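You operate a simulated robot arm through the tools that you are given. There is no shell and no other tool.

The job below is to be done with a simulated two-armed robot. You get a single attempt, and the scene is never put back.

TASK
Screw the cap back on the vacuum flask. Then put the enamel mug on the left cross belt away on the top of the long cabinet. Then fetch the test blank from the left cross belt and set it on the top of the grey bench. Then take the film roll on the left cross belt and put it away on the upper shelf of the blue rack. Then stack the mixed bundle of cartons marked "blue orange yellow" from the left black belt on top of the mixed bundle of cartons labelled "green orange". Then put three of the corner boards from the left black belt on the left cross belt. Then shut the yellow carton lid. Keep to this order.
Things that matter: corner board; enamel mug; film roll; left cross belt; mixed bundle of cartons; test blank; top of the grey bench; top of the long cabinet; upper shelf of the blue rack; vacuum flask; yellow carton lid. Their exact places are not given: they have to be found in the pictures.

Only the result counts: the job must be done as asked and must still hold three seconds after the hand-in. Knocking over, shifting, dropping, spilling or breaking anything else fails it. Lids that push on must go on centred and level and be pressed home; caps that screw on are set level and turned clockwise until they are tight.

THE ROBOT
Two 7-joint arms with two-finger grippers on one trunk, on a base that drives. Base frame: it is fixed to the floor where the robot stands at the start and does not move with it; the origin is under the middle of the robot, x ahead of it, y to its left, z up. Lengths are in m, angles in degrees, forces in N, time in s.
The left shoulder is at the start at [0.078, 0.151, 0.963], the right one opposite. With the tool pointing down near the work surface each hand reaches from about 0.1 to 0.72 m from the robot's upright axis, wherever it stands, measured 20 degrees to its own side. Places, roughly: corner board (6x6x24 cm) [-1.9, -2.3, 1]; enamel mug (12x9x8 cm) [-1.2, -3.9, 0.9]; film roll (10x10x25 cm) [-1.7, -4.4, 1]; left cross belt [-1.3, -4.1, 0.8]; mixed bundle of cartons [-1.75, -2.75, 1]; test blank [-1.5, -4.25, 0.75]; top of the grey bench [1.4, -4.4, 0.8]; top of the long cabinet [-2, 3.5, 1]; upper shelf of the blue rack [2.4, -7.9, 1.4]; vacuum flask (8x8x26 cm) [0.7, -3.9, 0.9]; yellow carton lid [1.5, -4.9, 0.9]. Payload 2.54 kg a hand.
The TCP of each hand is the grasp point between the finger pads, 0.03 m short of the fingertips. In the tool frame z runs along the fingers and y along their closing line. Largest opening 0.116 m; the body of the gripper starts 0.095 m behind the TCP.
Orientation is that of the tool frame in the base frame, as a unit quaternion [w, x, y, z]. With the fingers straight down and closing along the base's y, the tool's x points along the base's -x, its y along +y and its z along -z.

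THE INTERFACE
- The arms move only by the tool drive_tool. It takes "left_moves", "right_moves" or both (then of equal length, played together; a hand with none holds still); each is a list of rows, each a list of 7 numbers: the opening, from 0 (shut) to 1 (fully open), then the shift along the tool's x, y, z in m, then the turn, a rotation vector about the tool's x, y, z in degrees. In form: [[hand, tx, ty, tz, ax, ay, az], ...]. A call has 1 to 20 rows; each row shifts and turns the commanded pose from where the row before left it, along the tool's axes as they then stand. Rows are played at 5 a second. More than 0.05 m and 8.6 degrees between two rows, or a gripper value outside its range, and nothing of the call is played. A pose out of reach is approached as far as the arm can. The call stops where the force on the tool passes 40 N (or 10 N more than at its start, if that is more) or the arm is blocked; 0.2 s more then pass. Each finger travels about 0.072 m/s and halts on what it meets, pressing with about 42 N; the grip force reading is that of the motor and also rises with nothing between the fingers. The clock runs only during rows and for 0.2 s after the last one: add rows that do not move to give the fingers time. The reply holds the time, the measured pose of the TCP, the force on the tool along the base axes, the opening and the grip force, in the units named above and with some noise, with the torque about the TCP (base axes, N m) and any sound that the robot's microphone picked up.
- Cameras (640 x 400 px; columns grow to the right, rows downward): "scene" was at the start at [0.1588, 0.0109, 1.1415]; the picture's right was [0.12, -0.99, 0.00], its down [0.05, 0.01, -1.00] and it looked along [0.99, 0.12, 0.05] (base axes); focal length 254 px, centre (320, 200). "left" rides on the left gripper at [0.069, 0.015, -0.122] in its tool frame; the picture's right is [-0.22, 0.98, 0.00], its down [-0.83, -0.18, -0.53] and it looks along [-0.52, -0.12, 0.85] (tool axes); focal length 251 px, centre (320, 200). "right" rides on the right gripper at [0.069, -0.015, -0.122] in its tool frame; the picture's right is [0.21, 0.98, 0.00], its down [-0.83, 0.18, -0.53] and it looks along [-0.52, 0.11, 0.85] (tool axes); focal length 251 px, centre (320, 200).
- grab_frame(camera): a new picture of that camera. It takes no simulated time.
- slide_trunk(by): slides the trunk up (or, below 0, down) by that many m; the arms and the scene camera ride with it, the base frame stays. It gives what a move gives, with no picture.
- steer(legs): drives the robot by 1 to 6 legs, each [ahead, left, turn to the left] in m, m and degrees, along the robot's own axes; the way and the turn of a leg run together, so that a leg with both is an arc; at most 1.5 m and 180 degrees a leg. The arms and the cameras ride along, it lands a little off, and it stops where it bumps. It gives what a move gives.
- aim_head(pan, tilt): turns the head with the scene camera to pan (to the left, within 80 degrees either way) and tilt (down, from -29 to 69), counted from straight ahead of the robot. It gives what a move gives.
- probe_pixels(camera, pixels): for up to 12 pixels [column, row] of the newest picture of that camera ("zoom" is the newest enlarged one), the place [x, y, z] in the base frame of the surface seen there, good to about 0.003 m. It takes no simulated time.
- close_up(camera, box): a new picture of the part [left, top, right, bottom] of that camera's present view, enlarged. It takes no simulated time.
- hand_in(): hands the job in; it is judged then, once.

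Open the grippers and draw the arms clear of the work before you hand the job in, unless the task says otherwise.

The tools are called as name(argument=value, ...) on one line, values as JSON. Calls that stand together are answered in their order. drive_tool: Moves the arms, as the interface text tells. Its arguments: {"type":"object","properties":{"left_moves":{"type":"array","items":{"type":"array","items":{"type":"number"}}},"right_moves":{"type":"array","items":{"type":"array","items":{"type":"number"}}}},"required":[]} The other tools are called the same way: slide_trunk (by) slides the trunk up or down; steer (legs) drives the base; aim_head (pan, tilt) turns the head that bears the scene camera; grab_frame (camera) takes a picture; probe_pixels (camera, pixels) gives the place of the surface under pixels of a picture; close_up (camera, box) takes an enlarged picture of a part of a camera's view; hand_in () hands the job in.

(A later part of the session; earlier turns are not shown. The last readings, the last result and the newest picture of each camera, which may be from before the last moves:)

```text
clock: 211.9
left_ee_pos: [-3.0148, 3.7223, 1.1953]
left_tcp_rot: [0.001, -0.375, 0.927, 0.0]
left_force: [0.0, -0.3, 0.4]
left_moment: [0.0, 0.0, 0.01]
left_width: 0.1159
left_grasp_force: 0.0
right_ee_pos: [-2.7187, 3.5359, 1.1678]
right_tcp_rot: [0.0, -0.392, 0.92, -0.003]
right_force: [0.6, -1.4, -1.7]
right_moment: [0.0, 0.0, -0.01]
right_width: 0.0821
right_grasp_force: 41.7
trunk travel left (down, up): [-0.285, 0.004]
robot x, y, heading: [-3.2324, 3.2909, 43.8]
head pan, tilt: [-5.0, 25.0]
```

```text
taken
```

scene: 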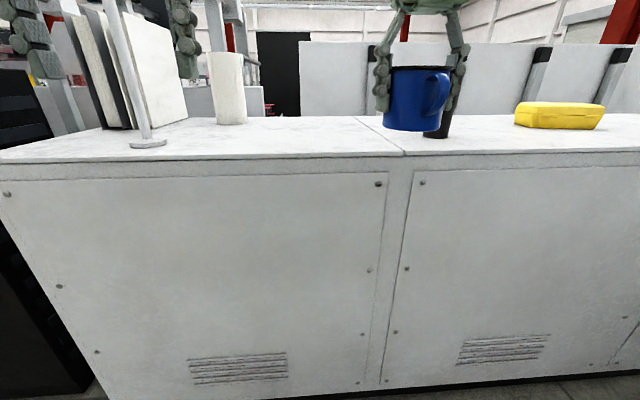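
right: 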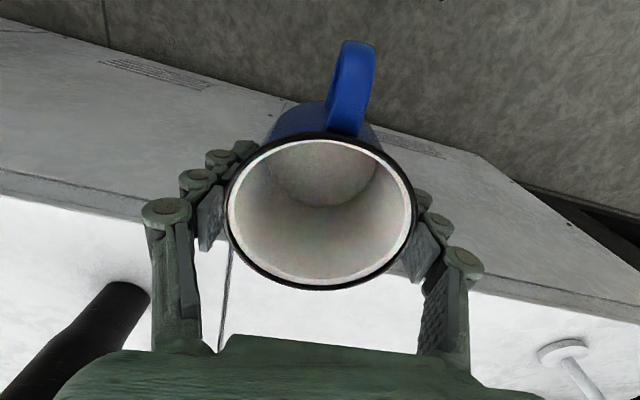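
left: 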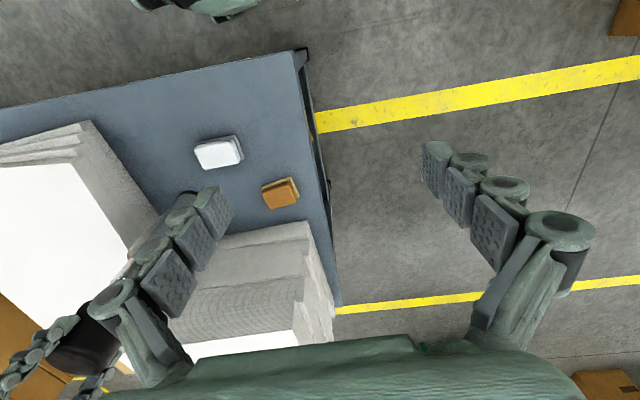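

I probe the free area between the white cup (230,118) and the tumbler (437,133).

probe_pixels(camera="scene", pixels=[[230, 123], [437, 136], [300, 130], [330, 135], [350, 130], [320, 155], [400, 151], [370, 118], [330, 120], [245, 90], [438, 120], [148, 145]])

```text
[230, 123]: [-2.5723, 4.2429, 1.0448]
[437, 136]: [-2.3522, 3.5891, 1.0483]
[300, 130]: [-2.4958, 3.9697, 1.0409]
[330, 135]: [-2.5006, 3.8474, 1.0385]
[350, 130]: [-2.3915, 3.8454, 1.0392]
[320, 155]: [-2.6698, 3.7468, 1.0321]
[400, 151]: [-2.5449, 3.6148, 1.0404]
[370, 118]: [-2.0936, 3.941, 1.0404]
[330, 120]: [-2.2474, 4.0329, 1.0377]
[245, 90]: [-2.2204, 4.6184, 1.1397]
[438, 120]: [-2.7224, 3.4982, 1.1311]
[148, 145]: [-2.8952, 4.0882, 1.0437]
```

Free spot confirmed near (−2.46,3.86), z 1.04. I drive 0.33 m ahead and 5 cm left, then check.

steer(legs=[[0.33, 0.05, 0]])

grab_frame(camera="scene")

grab_frame(camera="right")

```text
clock: 214.1
left_ee_pos: [-2.8129, 3.9851, 1.195]
left_tcp_rot: [0.0, -0.374, 0.927, -0.001]
left_force: [0.1, 1.1, -0.5]
left_moment: [-0.06, 0.03, 0.0]
left_width: 0.1157
left_grasp_force: 0.1
right_ee_pos: [-2.5179, 3.799, 1.1675]
right_tcp_rot: [0.001, -0.393, 0.92, -0.003]
right_force: [0.0, -0.5, -1.7]
right_moment: [-0.04, 0.0, 0.04]
right_width: 0.0823
right_grasp_force: 42.5
trunk travel left (down, up): [-0.285, 0.004]
robot x, y, heading: [-3.0281, 3.554, 44.5]
head pan, tilt: [-5.0, 25.0]
```

```text
taken
```

scene: 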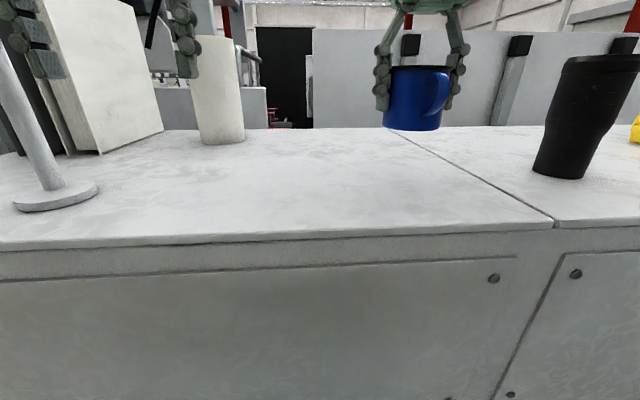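

```text
taken
```

right: 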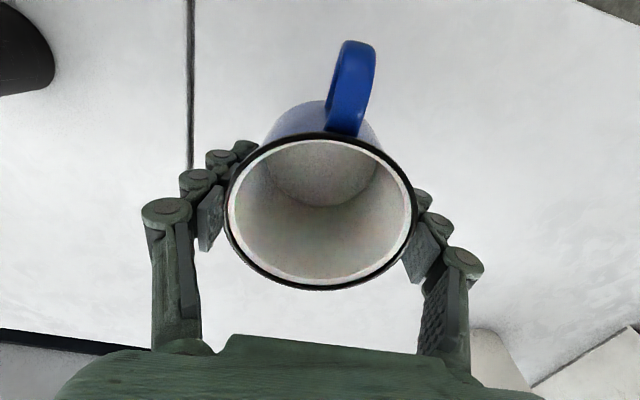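

The mug is 15 cm inside the edge with free space around. I lower it to the top (TCP target ≈1.089).

drive_tool(right_moves=[[0, 0, 0, 0.03, 0, 0, 0], [0, 0, 0, 0.03, 0, 0, 0], [0, 0, 0, 0.01, 0, 0, 0], [0, 0, 0, 0.004, 0, 0, 0], [0, 0, 0, 0.003, 0, 0, 0], [0, 0, 0, 0, 0, 0, 0]])

close_up(camera="scene", box=[360, 50, 480, 180])

```text
clock: 215.4
left_ee_pos: [-2.8128, 3.9848, 1.1953]
left_tcp_rot: [0.001, -0.375, 0.927, 0.0]
left_force: [-0.3, -0.3, 0.3]
left_moment: [0.0, -0.05, 0.01]
left_width: 0.1162
left_grasp_force: 0.0
right_ee_pos: [-2.5178, 3.7963, 1.0891]
right_tcp_rot: [0.001, -0.393, 0.92, -0.003]
right_force: [-0.2, 0.4, -2.8]
right_moment: [0.04, 0.0, -0.01]
right_width: 0.0824
right_grasp_force: 42.0
trunk travel left (down, up): [-0.285, 0.004]
robot x, y, heading: [-3.0262, 3.553, 44.0]
head pan, tilt: [-5.0, 25.0]
```

```text
3.08 times, centred on (420, 115) of scene
```

zoom: 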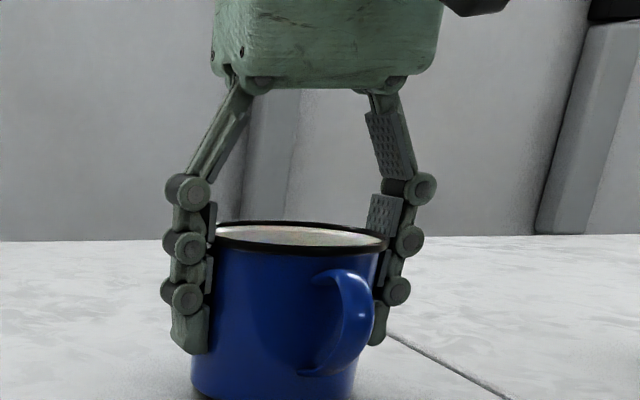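

Not yet touching; a few more mm down until contact shows.

drive_tool(right_moves=[[0, 0, 0, 0.002, 0, 0, 0], [0, 0, 0, 0.002, 0, 0, 0], [0, 0, 0, 0, 0, 0, 0]])

```text
clock: 216.2
left_ee_pos: [-2.8136, 3.9835, 1.1955]
left_tcp_rot: [0.001, -0.375, 0.927, -0.001]
left_force: [-0.2, -0.1, 0.3]
left_moment: [-0.01, -0.02, -0.01]
left_width: 0.1159
left_grasp_force: 0.2
right_ee_pos: [-2.5167, 3.7975, 1.0882]
right_tcp_rot: [0.002, -0.392, 0.92, -0.001]
right_force: [3.4, 2.2, 9.5]
right_moment: [0.05, -0.5, 0.07]
right_width: 0.0823
right_grasp_force: 41.5
trunk travel left (down, up): [-0.285, 0.004]
robot x, y, heading: [-3.0264, 3.5506, 44.1]
head pan, tilt: [-5.0, 25.0]
```

Contact (9.5 N). I open and lift straight up.

drive_tool(right_moves=[[0.75, 0, 0, -0.001, 0, 0, 0], [0.85, 0, 0, 0, 0, 0, 0], [1, 0, 0, 0, 0, 0, 0], [1, 0, 0, 0, 0, 0, 0], [1, 0, 0, -0.03, 0, 0, 0], [1, 0, 0, -0.04, 0, 0, 0], [1, 0.04, 0, -0.03, 0, 0, 0], [1, 0.05, 0, 0, 0, 0, 0], [1, 0.04, 0, 0, 0, 0, 0]])

grab_frame(camera="scene")

```text
clock: 218.2
left_ee_pos: [-2.814, 3.9836, 1.1958]
left_tcp_rot: [0.0, -0.375, 0.927, 0.0]
left_force: [-0.4, 0.6, 1.2]
left_moment: [0.04, -0.03, 0.0]
left_width: 0.1159
left_grasp_force: 0.2
right_ee_pos: [-2.608, 3.7031, 1.1891]
right_tcp_rot: [0.001, -0.392, 0.92, -0.002]
right_force: [-0.3, -0.2, -0.4]
right_moment: [-0.01, -0.01, 0.03]
right_width: 0.116
right_grasp_force: 0.0
trunk travel left (down, up): [-0.285, 0.004]
robot x, y, heading: [-3.0253, 3.552, 44.0]
head pan, tilt: [-5.0, 25.0]
```

```text
taken
```

scene: 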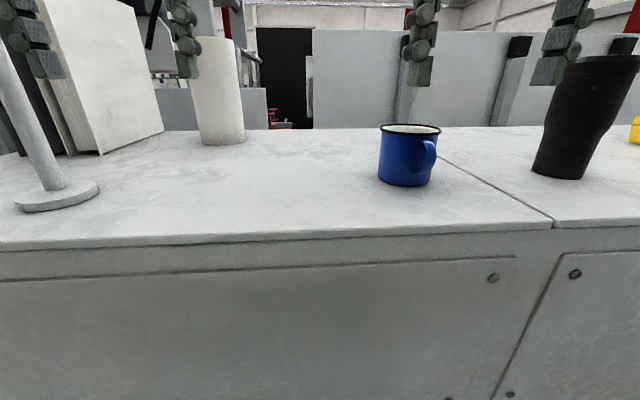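

The mug stands on the cabinet top. I drive back the same way: reverse out, turn into the aisle, pass fan and bin.

steer(legs=[[-1.3, 0, 0], [0, 0, -89.5], [1.0, -0.35, 0], [1.4, 0, 0], [1.3, 0, 0]])

```text
clock: 246.6
left_ee_pos: [-1.2309, -0.508, 1.1964]
left_tcp_rot: [0.001, 0.395, 0.919, 0.0]
left_force: [0.5, 0.1, 0.2]
left_moment: [-0.02, 0.03, -0.02]
left_width: 0.1161
left_grasp_force: 0.2
right_ee_pos: [-1.5117, -0.7119, 1.1883]
right_tcp_rot: [-0.001, 0.377, 0.926, -0.003]
right_force: [0.2, -0.2, -0.1]
right_moment: [0.02, 0.03, -0.01]
right_width: 0.1162
right_grasp_force: 0.0
trunk travel left (down, up): [-0.285, 0.004]
robot x, y, heading: [-1.6612, -0.2925, -46.3]
head pan, tilt: [-5.0, 25.0]
```

Now at (−1.66,−0.29). I continue to the start area, turn to face −y and go through the passage to the belt.

steer(legs=[[1.25, 0.6, 0], [0.45, 0.2, 0], [0, 0, -43.7], [1.1, 0.1, 0], [1.1, -0.28, 0], [1.15, 0, 0]])

```text
clock: 274.1
left_ee_pos: [0.0917, -4.7569, 1.1952]
left_tcp_rot: [0.001, 0.709, 0.706, -0.001]
left_force: [-0.4, -0.3, -0.1]
left_moment: [0.04, 0.02, 0.01]
left_width: 0.1161
left_grasp_force: 0.1
right_ee_pos: [-0.253, -4.7103, 1.1889]
right_tcp_rot: [-0.003, 0.695, 0.719, -0.003]
right_force: [-0.1, 0.1, 0.9]
right_moment: [0.03, -0.01, -0.01]
right_width: 0.1158
right_grasp_force: 0.1
trunk travel left (down, up): [-0.285, 0.004]
robot x, y, heading: [-0.0718, -4.3025, -90.3]
head pan, tilt: [-5.0, 25.0]
```

Back beside the belt. I turn to face it and strafe to the test blank (about (−1.45,−4.24)).

steer(legs=[[0, 0, -136.5], [0.1, 1.15, 0]])

aim_head(pan=-5, tilt=35)

grab_frame(camera="scene")

grab_frame(camera="right")

```text
clock: 291.2
left_ee_pos: [-1.4028, -4.7873, 1.1949]
left_tcp_rot: [0.0, 0.916, -0.4, -0.001]
left_force: [0.1, -0.6, 0.9]
left_moment: [0.02, -0.03, 0.0]
left_width: 0.116
left_grasp_force: 0.1
right_ee_pos: [-1.1187, -4.5871, 1.188]
right_tcp_rot: [-0.004, 0.924, -0.382, 0.002]
right_force: [0.3, -0.1, 0.7]
right_moment: [0.02, 0.03, -0.02]
right_width: 0.1161
right_grasp_force: 0.1
trunk travel left (down, up): [-0.285, 0.004]
robot x, y, heading: [-0.973, -5.0071, 132.8]
head pan, tilt: [-5.0, 25.0]
```

```text
clock: 291.9
left_ee_pos: [-1.4031, -4.7871, 1.1949]
left_tcp_rot: [0.0, 0.916, -0.401, -0.001]
left_force: [-0.3, 0.2, 0.6]
left_moment: [-0.01, 0.0, 0.03]
left_width: 0.1162
left_grasp_force: 0.2
right_ee_pos: [-1.1181, -4.5869, 1.1889]
right_tcp_rot: [-0.003, 0.924, -0.382, 0.002]
right_force: [-0.2, -0.3, -0.5]
right_moment: [-0.04, 0.02, 0.04]
right_width: 0.1158
right_grasp_force: 0.0
trunk travel left (down, up): [-0.285, 0.004]
robot x, y, heading: [-0.9766, -5.0078, 133.1]
head pan, tilt: [-5.0, 35.0]
```

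```text
taken
```

scene: 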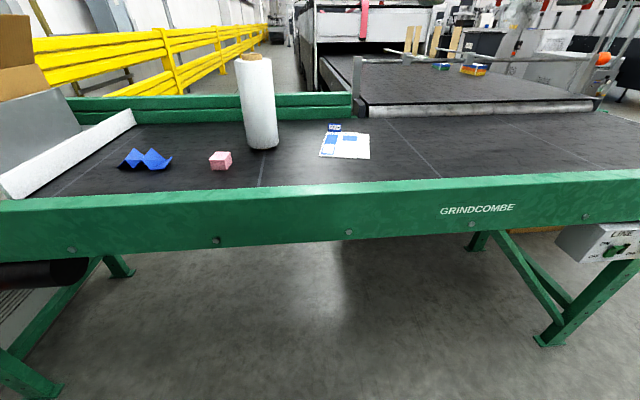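

```text
taken
```

right: 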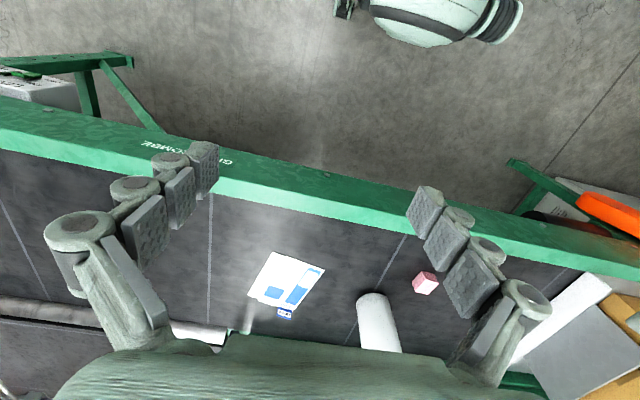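

close_up(camera="scene", box=[300, 110, 400, 170])

probe_pixels(camera="scene", pixels=[[320, 157], [368, 159], [369, 135], [326, 137], [334, 128], [330, 128], [340, 127], [345, 147], [310, 150], [260, 145], [258, 60], [345, 180]])

close_up(camera="right", box=[235, 240, 345, 330])

```text
6.40 times, centred on (350, 140) of scene
```

zoom: 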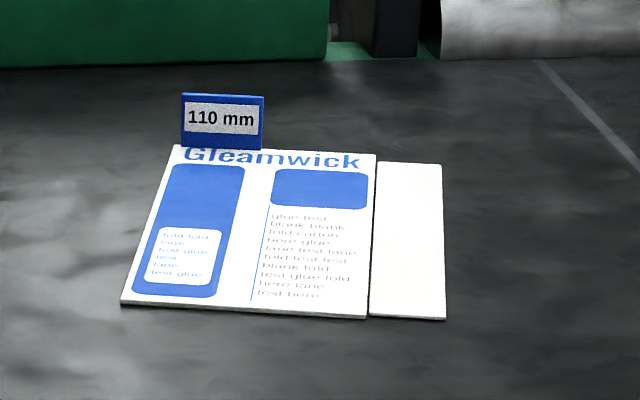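

```text
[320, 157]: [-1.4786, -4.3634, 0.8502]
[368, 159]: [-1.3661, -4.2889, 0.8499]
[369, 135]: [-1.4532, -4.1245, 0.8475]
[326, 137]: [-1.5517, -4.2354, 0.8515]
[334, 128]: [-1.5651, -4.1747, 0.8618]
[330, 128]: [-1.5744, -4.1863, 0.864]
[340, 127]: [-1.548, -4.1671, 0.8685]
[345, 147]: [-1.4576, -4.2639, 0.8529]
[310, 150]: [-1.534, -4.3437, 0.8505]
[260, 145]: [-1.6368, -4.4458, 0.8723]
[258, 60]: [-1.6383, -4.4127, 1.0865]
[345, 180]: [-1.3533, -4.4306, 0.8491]
```

```text
4.44 times, centred on (290, 285) of right
```

zoom: 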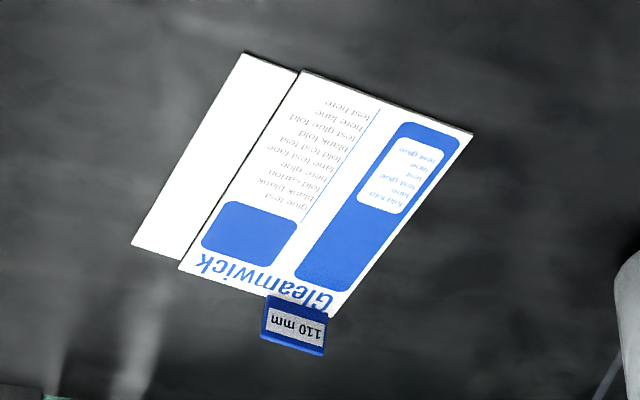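

The blank is a flat card with a "110 mm" blue tag at its far edge. I move in and lower the right hand for a closer look.

steer(legs=[[0.26, 0, 0]])

aim_head(pan=-12, tilt=40)

grab_frame(camera="scene")

grab_frame(camera="right")

```text
clock: 293.8
left_ee_pos: [-1.5785, -4.5987, 1.1951]
left_tcp_rot: [-0.001, 0.917, -0.4, 0.0]
left_force: [-0.5, -0.4, -0.5]
left_moment: [-0.04, -0.04, -0.04]
left_width: 0.1157
left_grasp_force: 0.0
right_ee_pos: [-1.2943, -4.3982, 1.1882]
right_tcp_rot: [-0.003, 0.924, -0.382, 0.002]
right_force: [-0.2, 0.5, 0.0]
right_moment: [0.01, -0.06, -0.03]
right_width: 0.116
right_grasp_force: 0.1
trunk travel left (down, up): [-0.285, 0.004]
robot x, y, heading: [-1.153, -4.8216, 132.9]
head pan, tilt: [-5.0, 35.0]
```

```text
clock: 294.5
left_ee_pos: [-1.5765, -4.5979, 1.1944]
left_tcp_rot: [-0.001, 0.917, -0.4, -0.001]
left_force: [-0.2, 0.2, -0.3]
left_moment: [-0.01, 0.0, 0.0]
left_width: 0.1161
left_grasp_force: 0.0
right_ee_pos: [-1.2939, -4.3983, 1.1893]
right_tcp_rot: [-0.004, 0.924, -0.382, 0.001]
right_force: [-0.2, -0.5, -0.2]
right_moment: [0.03, -0.03, 0.01]
right_width: 0.1159
right_grasp_force: 0.2
trunk travel left (down, up): [-0.285, 0.004]
robot x, y, heading: [-1.1519, -4.8194, 133.1]
head pan, tilt: [-12.0, 40.0]
```

```text
taken
```

scene: 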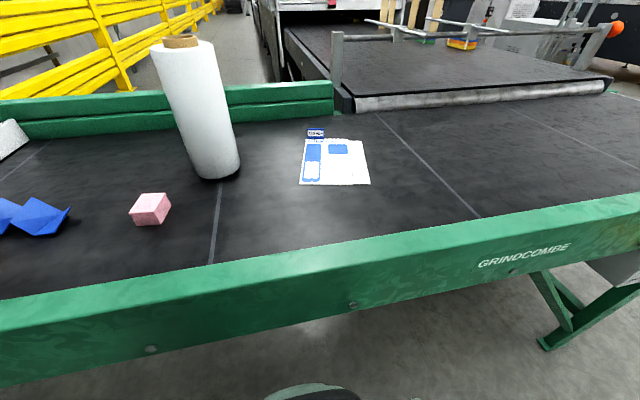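

```text
taken
```

right: 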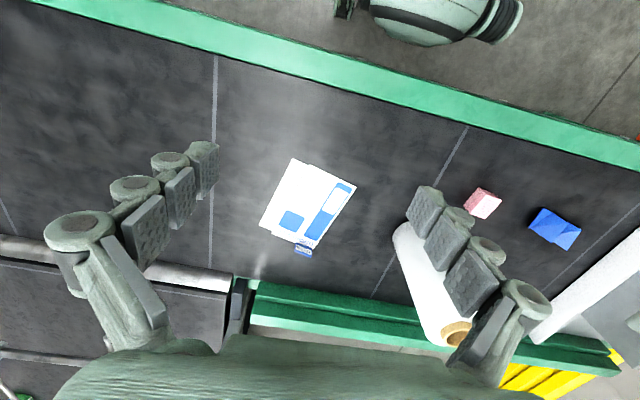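

I bring the right hand closer over the blank for a detailed look.

drive_tool(right_moves=[[1, -0.045, 0, 0, 0, 0, 0], [1, -0.045, 0, 0, 0, 0, 0], [1, -0.045, 0, 0, 0, 0, 0], [1, -0.02, 0, 0.04, 0, 0, 0], [1, 0, 0, 0.045, 0, 0, 0], [1, 0, 0, 0.045, 0, 0, 0], [1, 0, 0, 0, 0, 0, 0]])

grab_frame(camera="right")

close_up(camera="right", box=[200, 60, 440, 240])

```text
clock: 296.1
left_ee_pos: [-1.5785, -4.5992, 1.1959]
left_tcp_rot: [-0.001, 0.917, -0.4, 0.0]
left_force: [-0.2, -0.4, -0.5]
left_moment: [0.05, 0.0, 0.01]
left_width: 0.1161
left_grasp_force: 0.1
right_ee_pos: [-1.4036, -4.2885, 1.0594]
right_tcp_rot: [-0.003, 0.924, -0.382, 0.001]
right_force: [0.2, -0.4, 0.8]
right_moment: [0.0, 0.01, -0.02]
right_width: 0.116
right_grasp_force: 0.0
trunk travel left (down, up): [-0.285, 0.004]
robot x, y, heading: [-1.1513, -4.8224, 132.9]
head pan, tilt: [-12.0, 40.0]
```

```text
taken
```

right: 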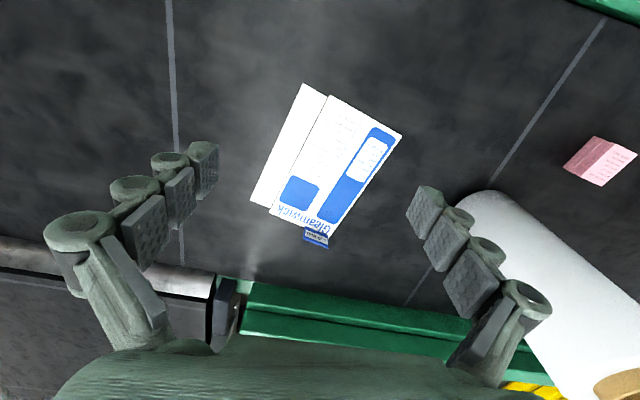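

```text
2.22 times, centred on (320, 150) of right
```

zoom: 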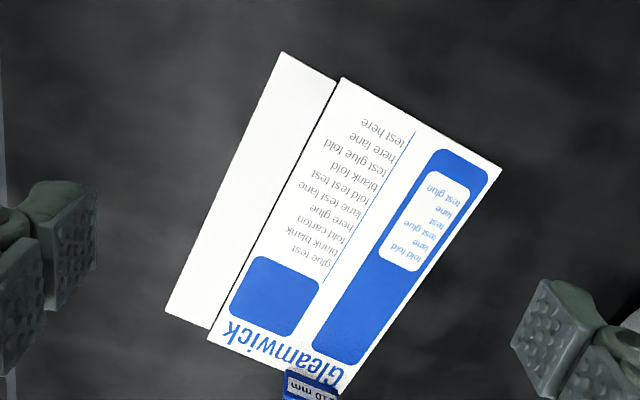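

The "110 mm" tag is a thin upright plate at the blank's far corner. I move 4 cm closer and bring the hand over the tag to see whether it is part of the blank.

steer(legs=[[0.04, 0, 0]])

drive_tool(right_moves=[[1, -0.03, 0, 0.03, 0, 0, 0], [1, -0.03, 0, 0.03, 0, 0, 0], [1, 0, 0, 0.03, 0, 0, 0], [1, 0, 0, 0, 0, 0, 0]])

grab_frame(camera="right")

close_up(camera="scene", box=[270, 110, 400, 200])

```text
clock: 296.9
left_ee_pos: [-1.6063, -4.5683, 1.1943]
left_tcp_rot: [0.0, 0.917, -0.399, -0.001]
left_force: [-0.8, 0.6, -0.2]
left_moment: [-0.08, -0.01, 0.02]
left_width: 0.1163
left_grasp_force: 0.0
right_ee_pos: [-1.4306, -4.2592, 1.0581]
right_tcp_rot: [-0.003, 0.924, -0.382, 0.002]
right_force: [-0.4, 0.9, -0.5]
right_moment: [-0.02, -0.01, -0.01]
right_width: 0.1158
right_grasp_force: 0.2
trunk travel left (down, up): [-0.285, 0.004]
robot x, y, heading: [-1.1796, -4.7907, 133.0]
head pan, tilt: [-12.0, 40.0]
```

```text
clock: 297.9
left_ee_pos: [-1.6052, -4.5704, 1.1961]
left_tcp_rot: [0.0, 0.917, -0.4, -0.001]
left_force: [-0.2, -0.4, 0.0]
left_moment: [0.03, -0.02, 0.01]
left_width: 0.1162
left_grasp_force: 0.0
right_ee_pos: [-1.4723, -4.2188, 0.9683]
right_tcp_rot: [-0.004, 0.924, -0.382, 0.001]
right_force: [-0.5, 0.6, 0.4]
right_moment: [-0.01, 0.0, -0.01]
right_width: 0.1162
right_grasp_force: 0.0
trunk travel left (down, up): [-0.285, 0.004]
robot x, y, heading: [-1.1791, -4.7924, 132.9]
head pan, tilt: [-12.0, 40.0]
```

```text
taken
```

right: 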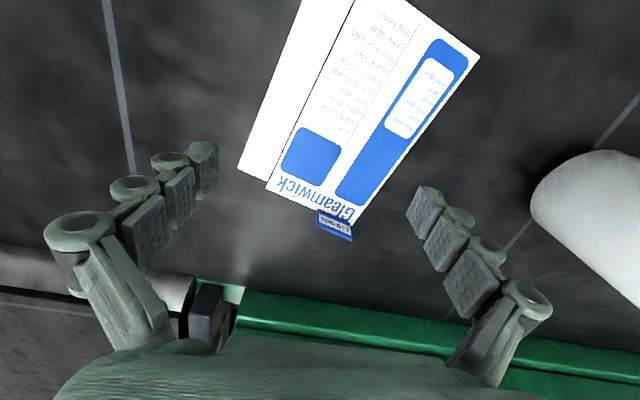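

```text
4.44 times, centred on (335, 155) of scene
```

zoom: 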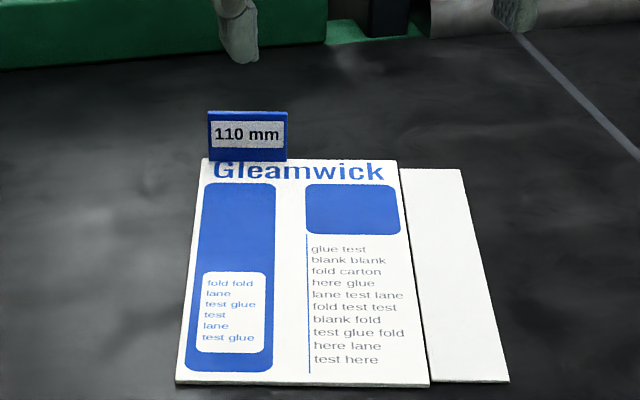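

I zoom on the tag in the wrist view and probe tag and blank corners.

close_up(camera="right", box=[280, 180, 390, 260])

probe_pixels(camera="right", pixels=[[318, 210], [352, 239], [335, 224], [320, 226], [349, 242], [268, 188], [357, 222], [479, 56], [239, 177], [330, 237], [345, 250], [310, 225]])

```text
5.00 times, centred on (335, 220) of right
```

zoom: 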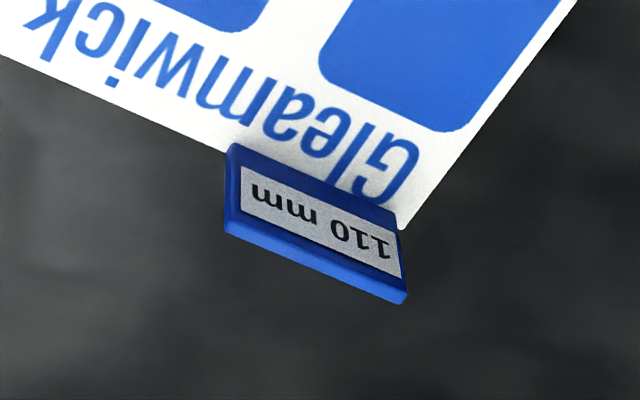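

```text
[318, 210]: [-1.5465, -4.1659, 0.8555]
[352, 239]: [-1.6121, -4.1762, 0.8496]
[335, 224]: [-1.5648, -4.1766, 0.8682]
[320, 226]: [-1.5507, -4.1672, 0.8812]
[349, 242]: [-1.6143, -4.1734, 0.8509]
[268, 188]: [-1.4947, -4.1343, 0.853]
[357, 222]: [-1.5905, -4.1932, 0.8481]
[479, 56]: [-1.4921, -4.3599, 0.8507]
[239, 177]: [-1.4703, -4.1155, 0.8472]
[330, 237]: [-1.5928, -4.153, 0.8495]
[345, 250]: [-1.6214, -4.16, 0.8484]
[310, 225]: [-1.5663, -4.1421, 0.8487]
```

The tag is parallel to and attached along the blank's far edge (z 0.852–0.882, ~4 mm thick) – it serves as the grip. I turn the right hand 80° counter-clockwise so the fingers close across its thickness.

drive_tool(right_moves=[[1, 0, 0, 0, 0, 0, -8], [1, 0, 0, 0, 0, 0, -8], [1, 0, 0, 0, 0, 0, -8], [1, 0, 0, 0, 0, 0, -8], [1, 0, 0, 0, 0, 0, -8], [1, 0, 0, 0, 0, 0, -8], [1, 0, 0, 0, 0, 0, -8], [1, 0, 0, 0, 0, 0, -8], [1, 0, 0, 0, 0, 0, -8], [1, 0, 0, 0, 0, 0, -8], [1, 0, 0, 0, 0, 0, 0]])

```text
clock: 300.4
left_ee_pos: [-1.6046, -4.5693, 1.1955]
left_tcp_rot: [-0.001, 0.917, -0.399, -0.001]
left_force: [0.1, 0.8, -0.5]
left_moment: [-0.01, 0.01, -0.01]
left_width: 0.1162
left_grasp_force: 0.0
right_ee_pos: [-1.4728, -4.2162, 0.9684]
right_tcp_rot: [-0.002, 0.953, 0.303, 0.003]
right_force: [-0.4, 0.1, -0.6]
right_moment: [0.0, 0.02, -0.04]
right_width: 0.1157
right_grasp_force: 0.0
trunk travel left (down, up): [-0.285, 0.004]
robot x, y, heading: [-1.1794, -4.7932, 132.9]
head pan, tilt: [-12.0, 40.0]
```

Tool axes now match the tag. I move above it at z≈0.95 and look.

drive_tool(right_moves=[[1, -0.0175, -0.0292, 0, 0, 0, 0], [1, -0.0175, -0.0292, 0, 0, 0, 0], [1, -0.0175, -0.029, 0, 0, 0, 0], [1, 0, 0, 0.015, 0, 0, 0], [1, 0, 0, 0, 0, 0, 0]])

grab_frame(camera="right")

close_up(camera="scene", box=[240, 60, 400, 200])

```text
clock: 301.6
left_ee_pos: [-1.6055, -4.5703, 1.1959]
left_tcp_rot: [0.0, 0.917, -0.399, 0.0]
left_force: [0.0, -0.4, -0.4]
left_moment: [0.01, 0.03, -0.01]
left_width: 0.1161
left_grasp_force: 0.1
right_ee_pos: [-1.5649, -4.1759, 0.9544]
right_tcp_rot: [-0.002, 0.953, 0.302, 0.003]
right_force: [0.7, 0.1, -0.5]
right_moment: [0.01, 0.01, 0.03]
right_width: 0.1158
right_grasp_force: 0.0
trunk travel left (down, up): [-0.285, 0.004]
robot x, y, heading: [-1.1799, -4.7897, 133.1]
head pan, tilt: [-12.0, 40.0]
```

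```text
taken
```

right: 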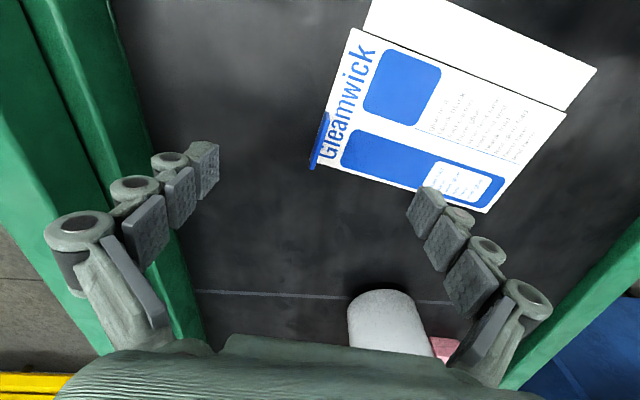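

```text
2.86 times, centred on (320, 130) of scene
```

zoom: 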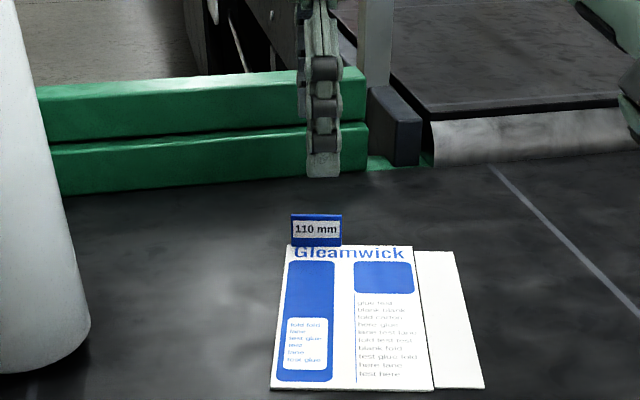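

The tag sits right on the TCP axis ((320,141) vs predicted (320,142)). I descend to z≈0.889 (tips just over the card) and close.

drive_tool(right_moves=[[1, 0, 0, 0.03, 0, 0, 0], [1, 0, 0, 0.025, 0, 0, 0], [1, 0, 0, 0.01, 0, 0, 0], [1, 0, 0, 0, 0, 0, 0], [0.5, 0, 0, 0, 0, 0, 0], [0.2, 0, 0, 0, 0, 0, 0], [0, 0, 0, 0, 0, 0, 0], [0, 0, 0, 0, 0, 0, 0], [0, 0, 0, 0, 0, 0, 0], [0, 0, 0, 0, 0, 0, 0]])

grab_frame(camera="right")

close_up(camera="scene", box=[240, 60, 400, 200])

```text
clock: 303.8
left_ee_pos: [-1.6049, -4.5691, 1.1952]
left_tcp_rot: [0.0, 0.917, -0.4, -0.001]
left_force: [-0.3, -0.4, 0.1]
left_moment: [-0.01, 0.04, 0.0]
left_width: 0.116
left_grasp_force: 0.1
right_ee_pos: [-1.5639, -4.174, 0.8881]
right_tcp_rot: [-0.001, 0.954, 0.301, 0.003]
right_force: [0.6, 0.5, -0.5]
right_moment: [0.02, -0.01, 0.03]
right_width: 0.0057
right_grasp_force: 32.1
trunk travel left (down, up): [-0.285, 0.004]
robot x, y, heading: [-1.1785, -4.7894, 132.4]
head pan, tilt: [-12.0, 40.0]
```

```text
taken
```

right: 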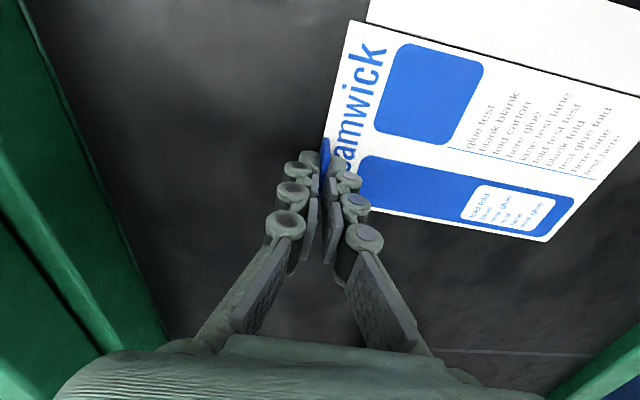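

```text
2.86 times, centred on (320, 130) of scene
```

zoom: 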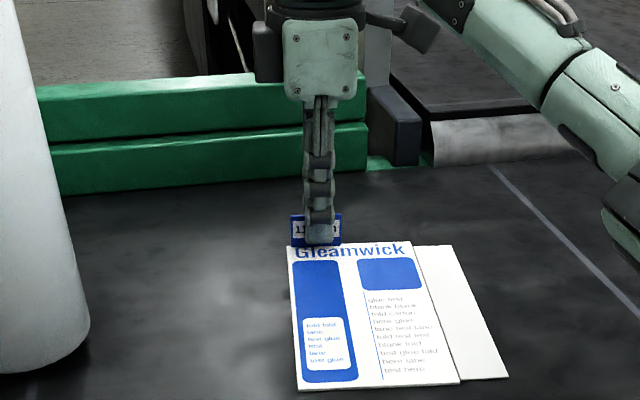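

Gripped (5.7 mm) and the whole card shifted with the tag, so it's one piece. I lift 3 cm and check.

drive_tool(right_moves=[[0, 0, 0, 0, 0, 0, 0], [0, 0, 0, 0, 0, 0, 0], [0, 0, 0, -0.01, 0, 0, 0], [0, 0, 0, -0.02, 0, 0, 0], [0, 0, 0, 0, 0, 0, 0]])

grab_frame(camera="right")

grab_frame(camera="scene")

```text
clock: 304.9
left_ee_pos: [-1.6048, -4.5691, 1.1956]
left_tcp_rot: [0.0, 0.917, -0.399, 0.0]
left_force: [0.8, -0.7, 1.0]
left_moment: [0.02, 0.02, 0.03]
left_width: 0.1158
left_grasp_force: 0.0
right_ee_pos: [-1.5644, -4.175, 0.9198]
right_tcp_rot: [-0.001, 0.953, 0.302, 0.004]
right_force: [-0.8, 0.1, 0.0]
right_moment: [0.03, 0.04, 0.0]
right_width: 0.0062
right_grasp_force: 31.8
trunk travel left (down, up): [-0.285, 0.004]
robot x, y, heading: [-1.1788, -4.7919, 132.7]
head pan, tilt: [-12.0, 40.0]
```

```text
taken
```

right: 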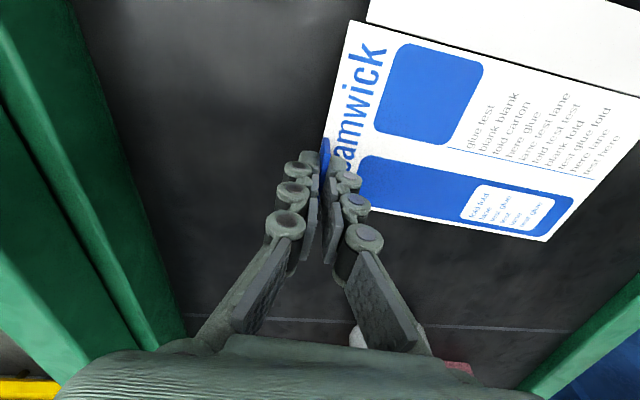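

```text
taken
```

scene: 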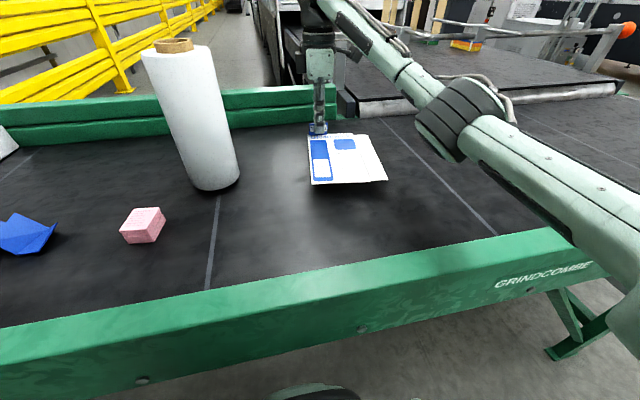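

The blank hangs level from the tag. I lift further and draw it in.

drive_tool(right_moves=[[0, 0, 0, -0.04, 0, 0, 0], [0, 0, 0, -0.04, 0, 0, 0], [0, 0.004, 0.025, -0.035, 0, 0, 0], [0, 0.004, 0.025, -0.035, 0, 0, 0], [0, 0.004, 0.025, -0.035, 0, 0, 0], [0, 0.004, 0.025, -0.02, 0, 0, 0], [0, 0, 0, 0, 0, 0, 0]])

grab_frame(camera="right")

grab_frame(camera="scene")

```text
clock: 306.6
left_ee_pos: [-1.6038, -4.5686, 1.1937]
left_tcp_rot: [0.0, 0.917, -0.399, 0.0]
left_force: [-0.6, 1.0, 0.3]
left_moment: [0.03, -0.02, -0.01]
left_width: 0.1161
left_grasp_force: 0.1
right_ee_pos: [-1.4952, -4.2484, 1.1233]
right_tcp_rot: [0.0, 0.953, 0.302, 0.004]
right_force: [0.1, 0.1, -0.6]
right_moment: [0.01, 0.01, 0.0]
right_width: 0.0061
right_grasp_force: 32.2
trunk travel left (down, up): [-0.285, 0.004]
robot x, y, heading: [-1.179, -4.7954, 133.0]
head pan, tilt: [-12.0, 40.0]
```

```text
taken
```

right: 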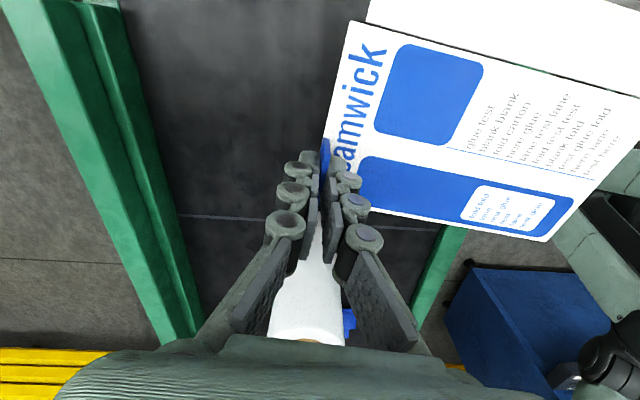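

```text
taken
```

scene: 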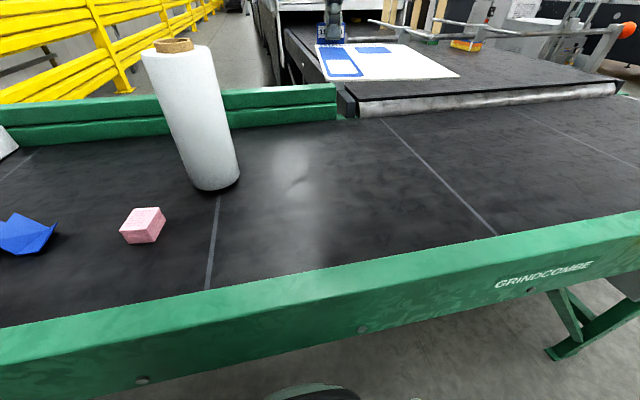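

The blank is held clear. I back away from the belt, turn to face the bench and strafe toward the free area near (1.2,−4.5).

steer(legs=[[-0.45, 0, 0], [0, 0, -89], [0.7, -0.8, 0]])

aim_head(pan=-5, tilt=25)

grab_frame(camera="scene")

```text
clock: 320.8
left_ee_pos: [0.399, -4.7909, 1.195]
left_tcp_rot: [0.001, -0.37, 0.929, 0.0]
left_force: [-0.3, 0.4, -0.5]
left_moment: [0.01, 0.01, -0.02]
left_width: 0.1161
left_grasp_force: 0.1
right_ee_pos: [0.7196, -4.8981, 1.1231]
right_tcp_rot: [0.002, 0.889, -0.457, 0.002]
right_force: [-0.9, 0.1, 0.7]
right_moment: [0.01, -0.02, 0.0]
right_width: 0.0057
right_grasp_force: 32.0
trunk travel left (down, up): [-0.285, 0.004]
robot x, y, heading: [0.1775, -5.2186, 43.4]
head pan, tilt: [-12.0, 40.0]
```

```text
clock: 321.6
left_ee_pos: [0.3992, -4.7927, 1.1951]
left_tcp_rot: [0.001, -0.369, 0.929, 0.0]
left_force: [-0.4, 0.6, -0.3]
left_moment: [-0.02, -0.01, 0.01]
left_width: 0.116
left_grasp_force: 0.1
right_ee_pos: [0.72, -4.8992, 1.1221]
right_tcp_rot: [0.001, 0.889, -0.458, 0.004]
right_force: [0.0, 0.2, -1.2]
right_moment: [0.05, -0.01, -0.03]
right_width: 0.0059
right_grasp_force: 32.1
trunk travel left (down, up): [-0.285, 0.004]
robot x, y, heading: [0.1788, -5.2216, 43.3]
head pan, tilt: [-5.0, 25.0]
```

```text
taken
```

scene: 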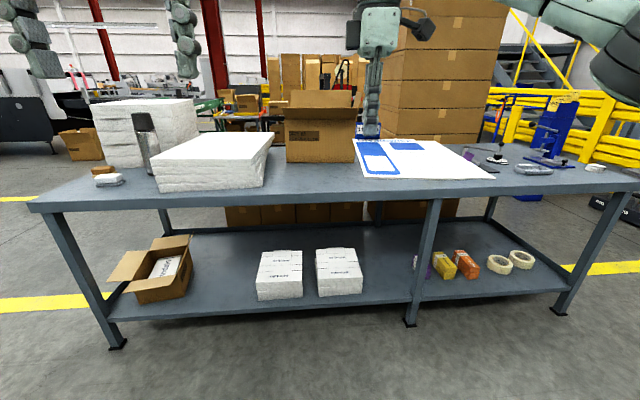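

I probe the free strip of bench between the paper stack (col 270) and the items hidden behind the card.

probe_pixels(camera="scene", pixels=[[268, 185], [300, 175], [340, 165], [340, 185], [285, 162], [352, 163], [320, 200], [400, 196], [480, 190], [440, 185]])

grab_frame(camera="right")

```text
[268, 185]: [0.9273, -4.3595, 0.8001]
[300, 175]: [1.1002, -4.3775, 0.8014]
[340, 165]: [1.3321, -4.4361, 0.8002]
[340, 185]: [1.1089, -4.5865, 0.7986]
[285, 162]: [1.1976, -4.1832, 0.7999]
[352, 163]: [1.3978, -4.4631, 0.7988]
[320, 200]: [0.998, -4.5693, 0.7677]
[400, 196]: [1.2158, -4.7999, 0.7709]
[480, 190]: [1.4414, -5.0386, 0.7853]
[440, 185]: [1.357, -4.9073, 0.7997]
```

```text
taken
```

right: 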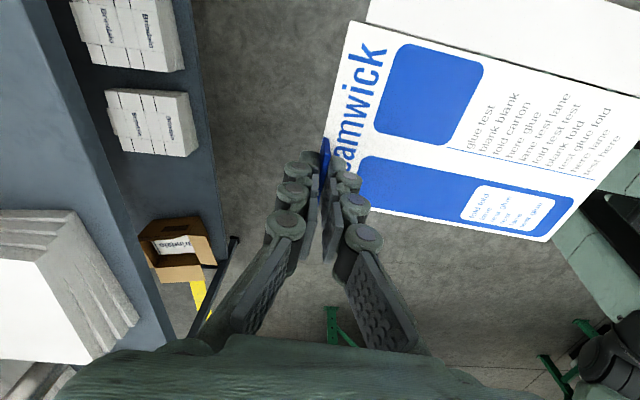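

I probe the held card's corners to know its footprint relative to the hand.

probe_pixels(camera="right", pixels=[[350, 25], [372, 5], [543, 238], [636, 100], [365, 205], [450, 120], [600, 60]])

```text
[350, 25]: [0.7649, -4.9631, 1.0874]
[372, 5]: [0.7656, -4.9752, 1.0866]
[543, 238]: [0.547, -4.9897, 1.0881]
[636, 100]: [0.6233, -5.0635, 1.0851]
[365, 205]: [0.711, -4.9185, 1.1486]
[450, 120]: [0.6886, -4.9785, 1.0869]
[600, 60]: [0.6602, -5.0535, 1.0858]
```

Card footprint is known (centre offset (−0.05,−0.09) from the TCP, card 3.6 cm below TCP). I drive so that it will come down centred at about (1.30,−4.67), clear of the box, stack and yellow carton.

steer(legs=[[0.3, -0.196, 0], [0.37, 0, 0]])

aim_head(pan=-15, tilt=35)

grab_frame(camera="scene")

grab_frame(camera="right")

```text
clock: 326.1
left_ee_pos: [1.0262, -4.4742, 1.1949]
left_tcp_rot: [0.0, -0.368, 0.93, 0.0]
left_force: [-0.1, 0.0, -0.2]
left_moment: [-0.04, 0.04, -0.02]
left_width: 0.1157
left_grasp_force: 0.0
right_ee_pos: [1.3471, -4.583, 1.122]
right_tcp_rot: [0.003, 0.888, -0.46, 0.004]
right_force: [0.1, -0.7, -0.6]
right_moment: [0.0, 0.0, -0.02]
right_width: 0.006
right_grasp_force: 31.6
trunk travel left (down, up): [-0.285, 0.004]
robot x, y, heading: [0.802, -4.9047, 43.2]
head pan, tilt: [-5.0, 25.0]
```

```text
clock: 326.8
left_ee_pos: [1.0258, -4.4751, 1.1953]
left_tcp_rot: [0.001, -0.367, 0.93, 0.001]
left_force: [0.4, -0.3, 0.8]
left_moment: [0.02, -0.04, 0.01]
left_width: 0.1159
left_grasp_force: 0.1
right_ee_pos: [1.3469, -4.5813, 1.1222]
right_tcp_rot: [0.001, 0.888, -0.46, 0.004]
right_force: [-1.1, 0.0, -0.1]
right_moment: [0.03, -0.05, -0.01]
right_width: 0.0061
right_grasp_force: 31.5
trunk travel left (down, up): [-0.285, 0.004]
robot x, y, heading: [0.8061, -4.9039, 43.1]
head pan, tilt: [-15.0, 35.0]
```

```text
taken
```

scene: 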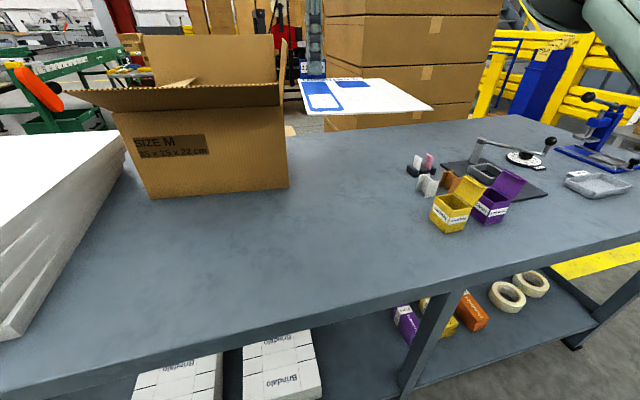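

```text
taken
```

right: 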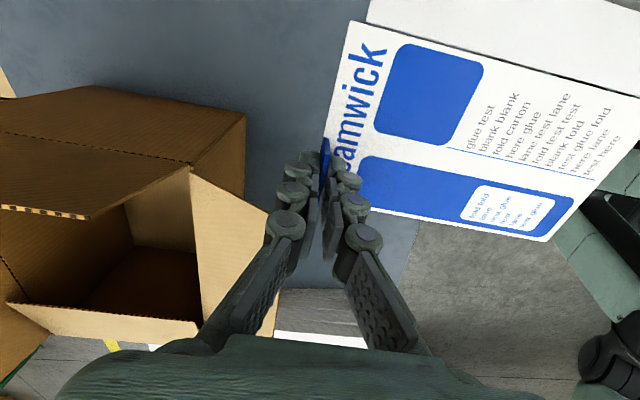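

The open box's right flap is close to the hand's descent path; I probe it.

probe_pixels(camera="right", pixels=[[266, 212], [243, 118], [195, 172], [205, 320], [230, 260], [280, 130], [240, 180]])

probe_pixels(camera="scene", pixels=[[285, 185], [280, 90], [290, 40], [270, 35], [150, 196], [75, 92], [440, 200], [452, 225], [432, 210], [470, 210], [480, 185], [350, 250]])

```text
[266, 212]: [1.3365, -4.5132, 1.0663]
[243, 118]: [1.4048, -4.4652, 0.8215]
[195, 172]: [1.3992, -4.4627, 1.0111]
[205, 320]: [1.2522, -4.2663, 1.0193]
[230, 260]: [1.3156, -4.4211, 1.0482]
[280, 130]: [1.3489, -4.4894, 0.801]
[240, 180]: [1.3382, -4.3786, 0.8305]
```

```text
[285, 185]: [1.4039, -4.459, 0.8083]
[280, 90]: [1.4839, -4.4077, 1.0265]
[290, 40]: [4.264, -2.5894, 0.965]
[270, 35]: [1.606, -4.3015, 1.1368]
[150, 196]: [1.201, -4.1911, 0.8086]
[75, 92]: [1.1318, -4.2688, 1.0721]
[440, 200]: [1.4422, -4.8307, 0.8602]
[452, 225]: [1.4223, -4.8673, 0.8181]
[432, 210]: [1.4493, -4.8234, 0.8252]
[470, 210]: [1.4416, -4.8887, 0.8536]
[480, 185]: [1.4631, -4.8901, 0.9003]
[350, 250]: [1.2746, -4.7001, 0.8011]
```

The box's front flap (z 1.07) ends near u≈0.92 along the bench, close to the hand. I shift the hand 5 cm further right along the bench and then lower.

drive_tool(right_moves=[[0, 0.025, 0.0055, 0, 0, 0, 0], [0, 0.024, 0.0055, 0, 0, 0, 0], [0, 0, 0, 0.04, 0, 0, 0], [0, 0, 0, 0.04, 0, 0, 0], [0, 0, 0, 0.04, 0, 0, 0], [0, 0, 0, 0.04, 0, 0, 0], [0, 0, 0, 0, 0, 0, 0]])

grab_frame(camera="right")

grab_frame(camera="scene")

```text
clock: 328.4
left_ee_pos: [1.0251, -4.4749, 1.1954]
left_tcp_rot: [0.001, -0.367, 0.93, 0.0]
left_force: [0.6, -0.2, 0.2]
left_moment: [0.01, -0.01, -0.03]
left_width: 0.116
left_grasp_force: 0.0
right_ee_pos: [1.3657, -4.6318, 0.9627]
right_tcp_rot: [0.0, 0.888, -0.459, 0.003]
right_force: [0.5, 0.0, -0.6]
right_moment: [0.03, -0.03, 0.0]
right_width: 0.0059
right_grasp_force: 31.8
trunk travel left (down, up): [-0.285, 0.004]
robot x, y, heading: [0.8043, -4.9019, 43.1]
head pan, tilt: [-15.0, 35.0]
```

```text
taken
```

right: 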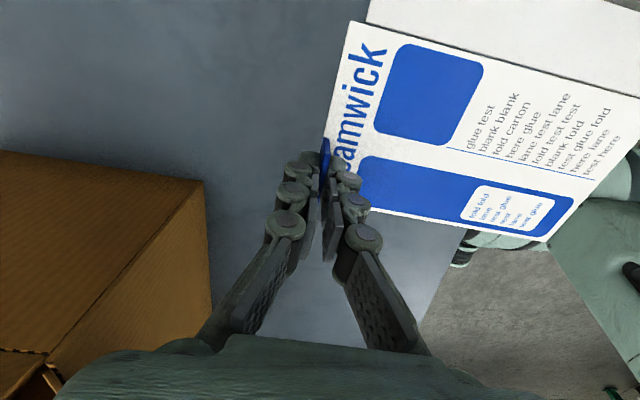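

```text
taken
```

scene: 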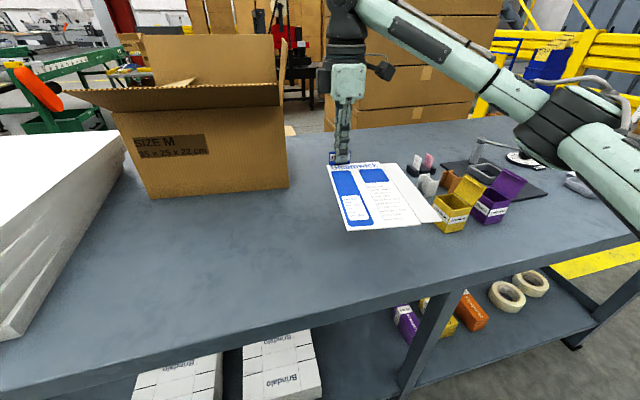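

Path is clear. I lower on to the bench until contact.

drive_tool(right_moves=[[0, 0, 0, 0.04, 0, 0, 0], [0, 0, 0, 0.04, 0, 0, 0], [0, 0, 0, 0.025, 0, 0, 0], [0, 0, 0, 0.01, 0, 0, 0], [0, 0, 0, 0.004, 0, 0, 0], [0, 0, 0, 0, 0, 0, 0]])

close_up(camera="scene", box=[280, 130, 480, 270])

```text
clock: 329.8
left_ee_pos: [1.0259, -4.4745, 1.1945]
left_tcp_rot: [0.001, -0.367, 0.93, 0.0]
left_force: [-0.1, -0.4, -1.1]
left_moment: [0.02, 0.02, 0.03]
left_width: 0.1162
left_grasp_force: 0.0
right_ee_pos: [1.3678, -4.6294, 0.844]
right_tcp_rot: [0.0, 0.888, -0.459, 0.003]
right_force: [0.3, -0.6, -0.2]
right_moment: [0.03, 0.0, 0.0]
right_width: 0.0061
right_grasp_force: 31.3
trunk travel left (down, up): [-0.285, 0.004]
robot x, y, heading: [0.8062, -4.9003, 42.9]
head pan, tilt: [-15.0, 35.0]
```

```text
2.86 times, centred on (380, 200) of scene
```

zoom: 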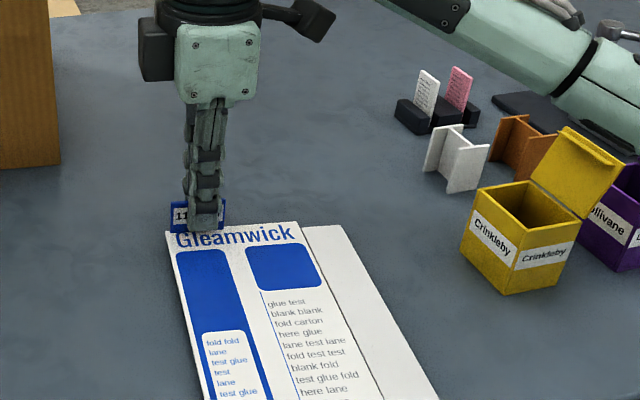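

Nearly down; 2 mm steps to contact.

drive_tool(right_moves=[[0, 0, 0, 0.002, 0, 0, 0], [0, 0, 0, 0.002, 0, 0, 0], [0, 0, 0, 0.002, 0, 0, 0], [0, 0, 0, 0, 0, 0, 0]])

```text
clock: 330.8
left_ee_pos: [1.0268, -4.4745, 1.1945]
left_tcp_rot: [0.001, -0.367, 0.93, 0.0]
left_force: [0.4, 0.5, 0.3]
left_moment: [0.02, 0.0, -0.02]
left_width: 0.116
left_grasp_force: 0.0
right_ee_pos: [1.3669, -4.6302, 0.8384]
right_tcp_rot: [0.001, 0.888, -0.46, 0.005]
right_force: [0.1, 0.2, 0.6]
right_moment: [0.01, -0.02, 0.02]
right_width: 0.0059
right_grasp_force: 32.3
trunk travel left (down, up): [-0.285, 0.004]
robot x, y, heading: [0.8064, -4.9021, 43.0]
head pan, tilt: [-15.0, 35.0]
```

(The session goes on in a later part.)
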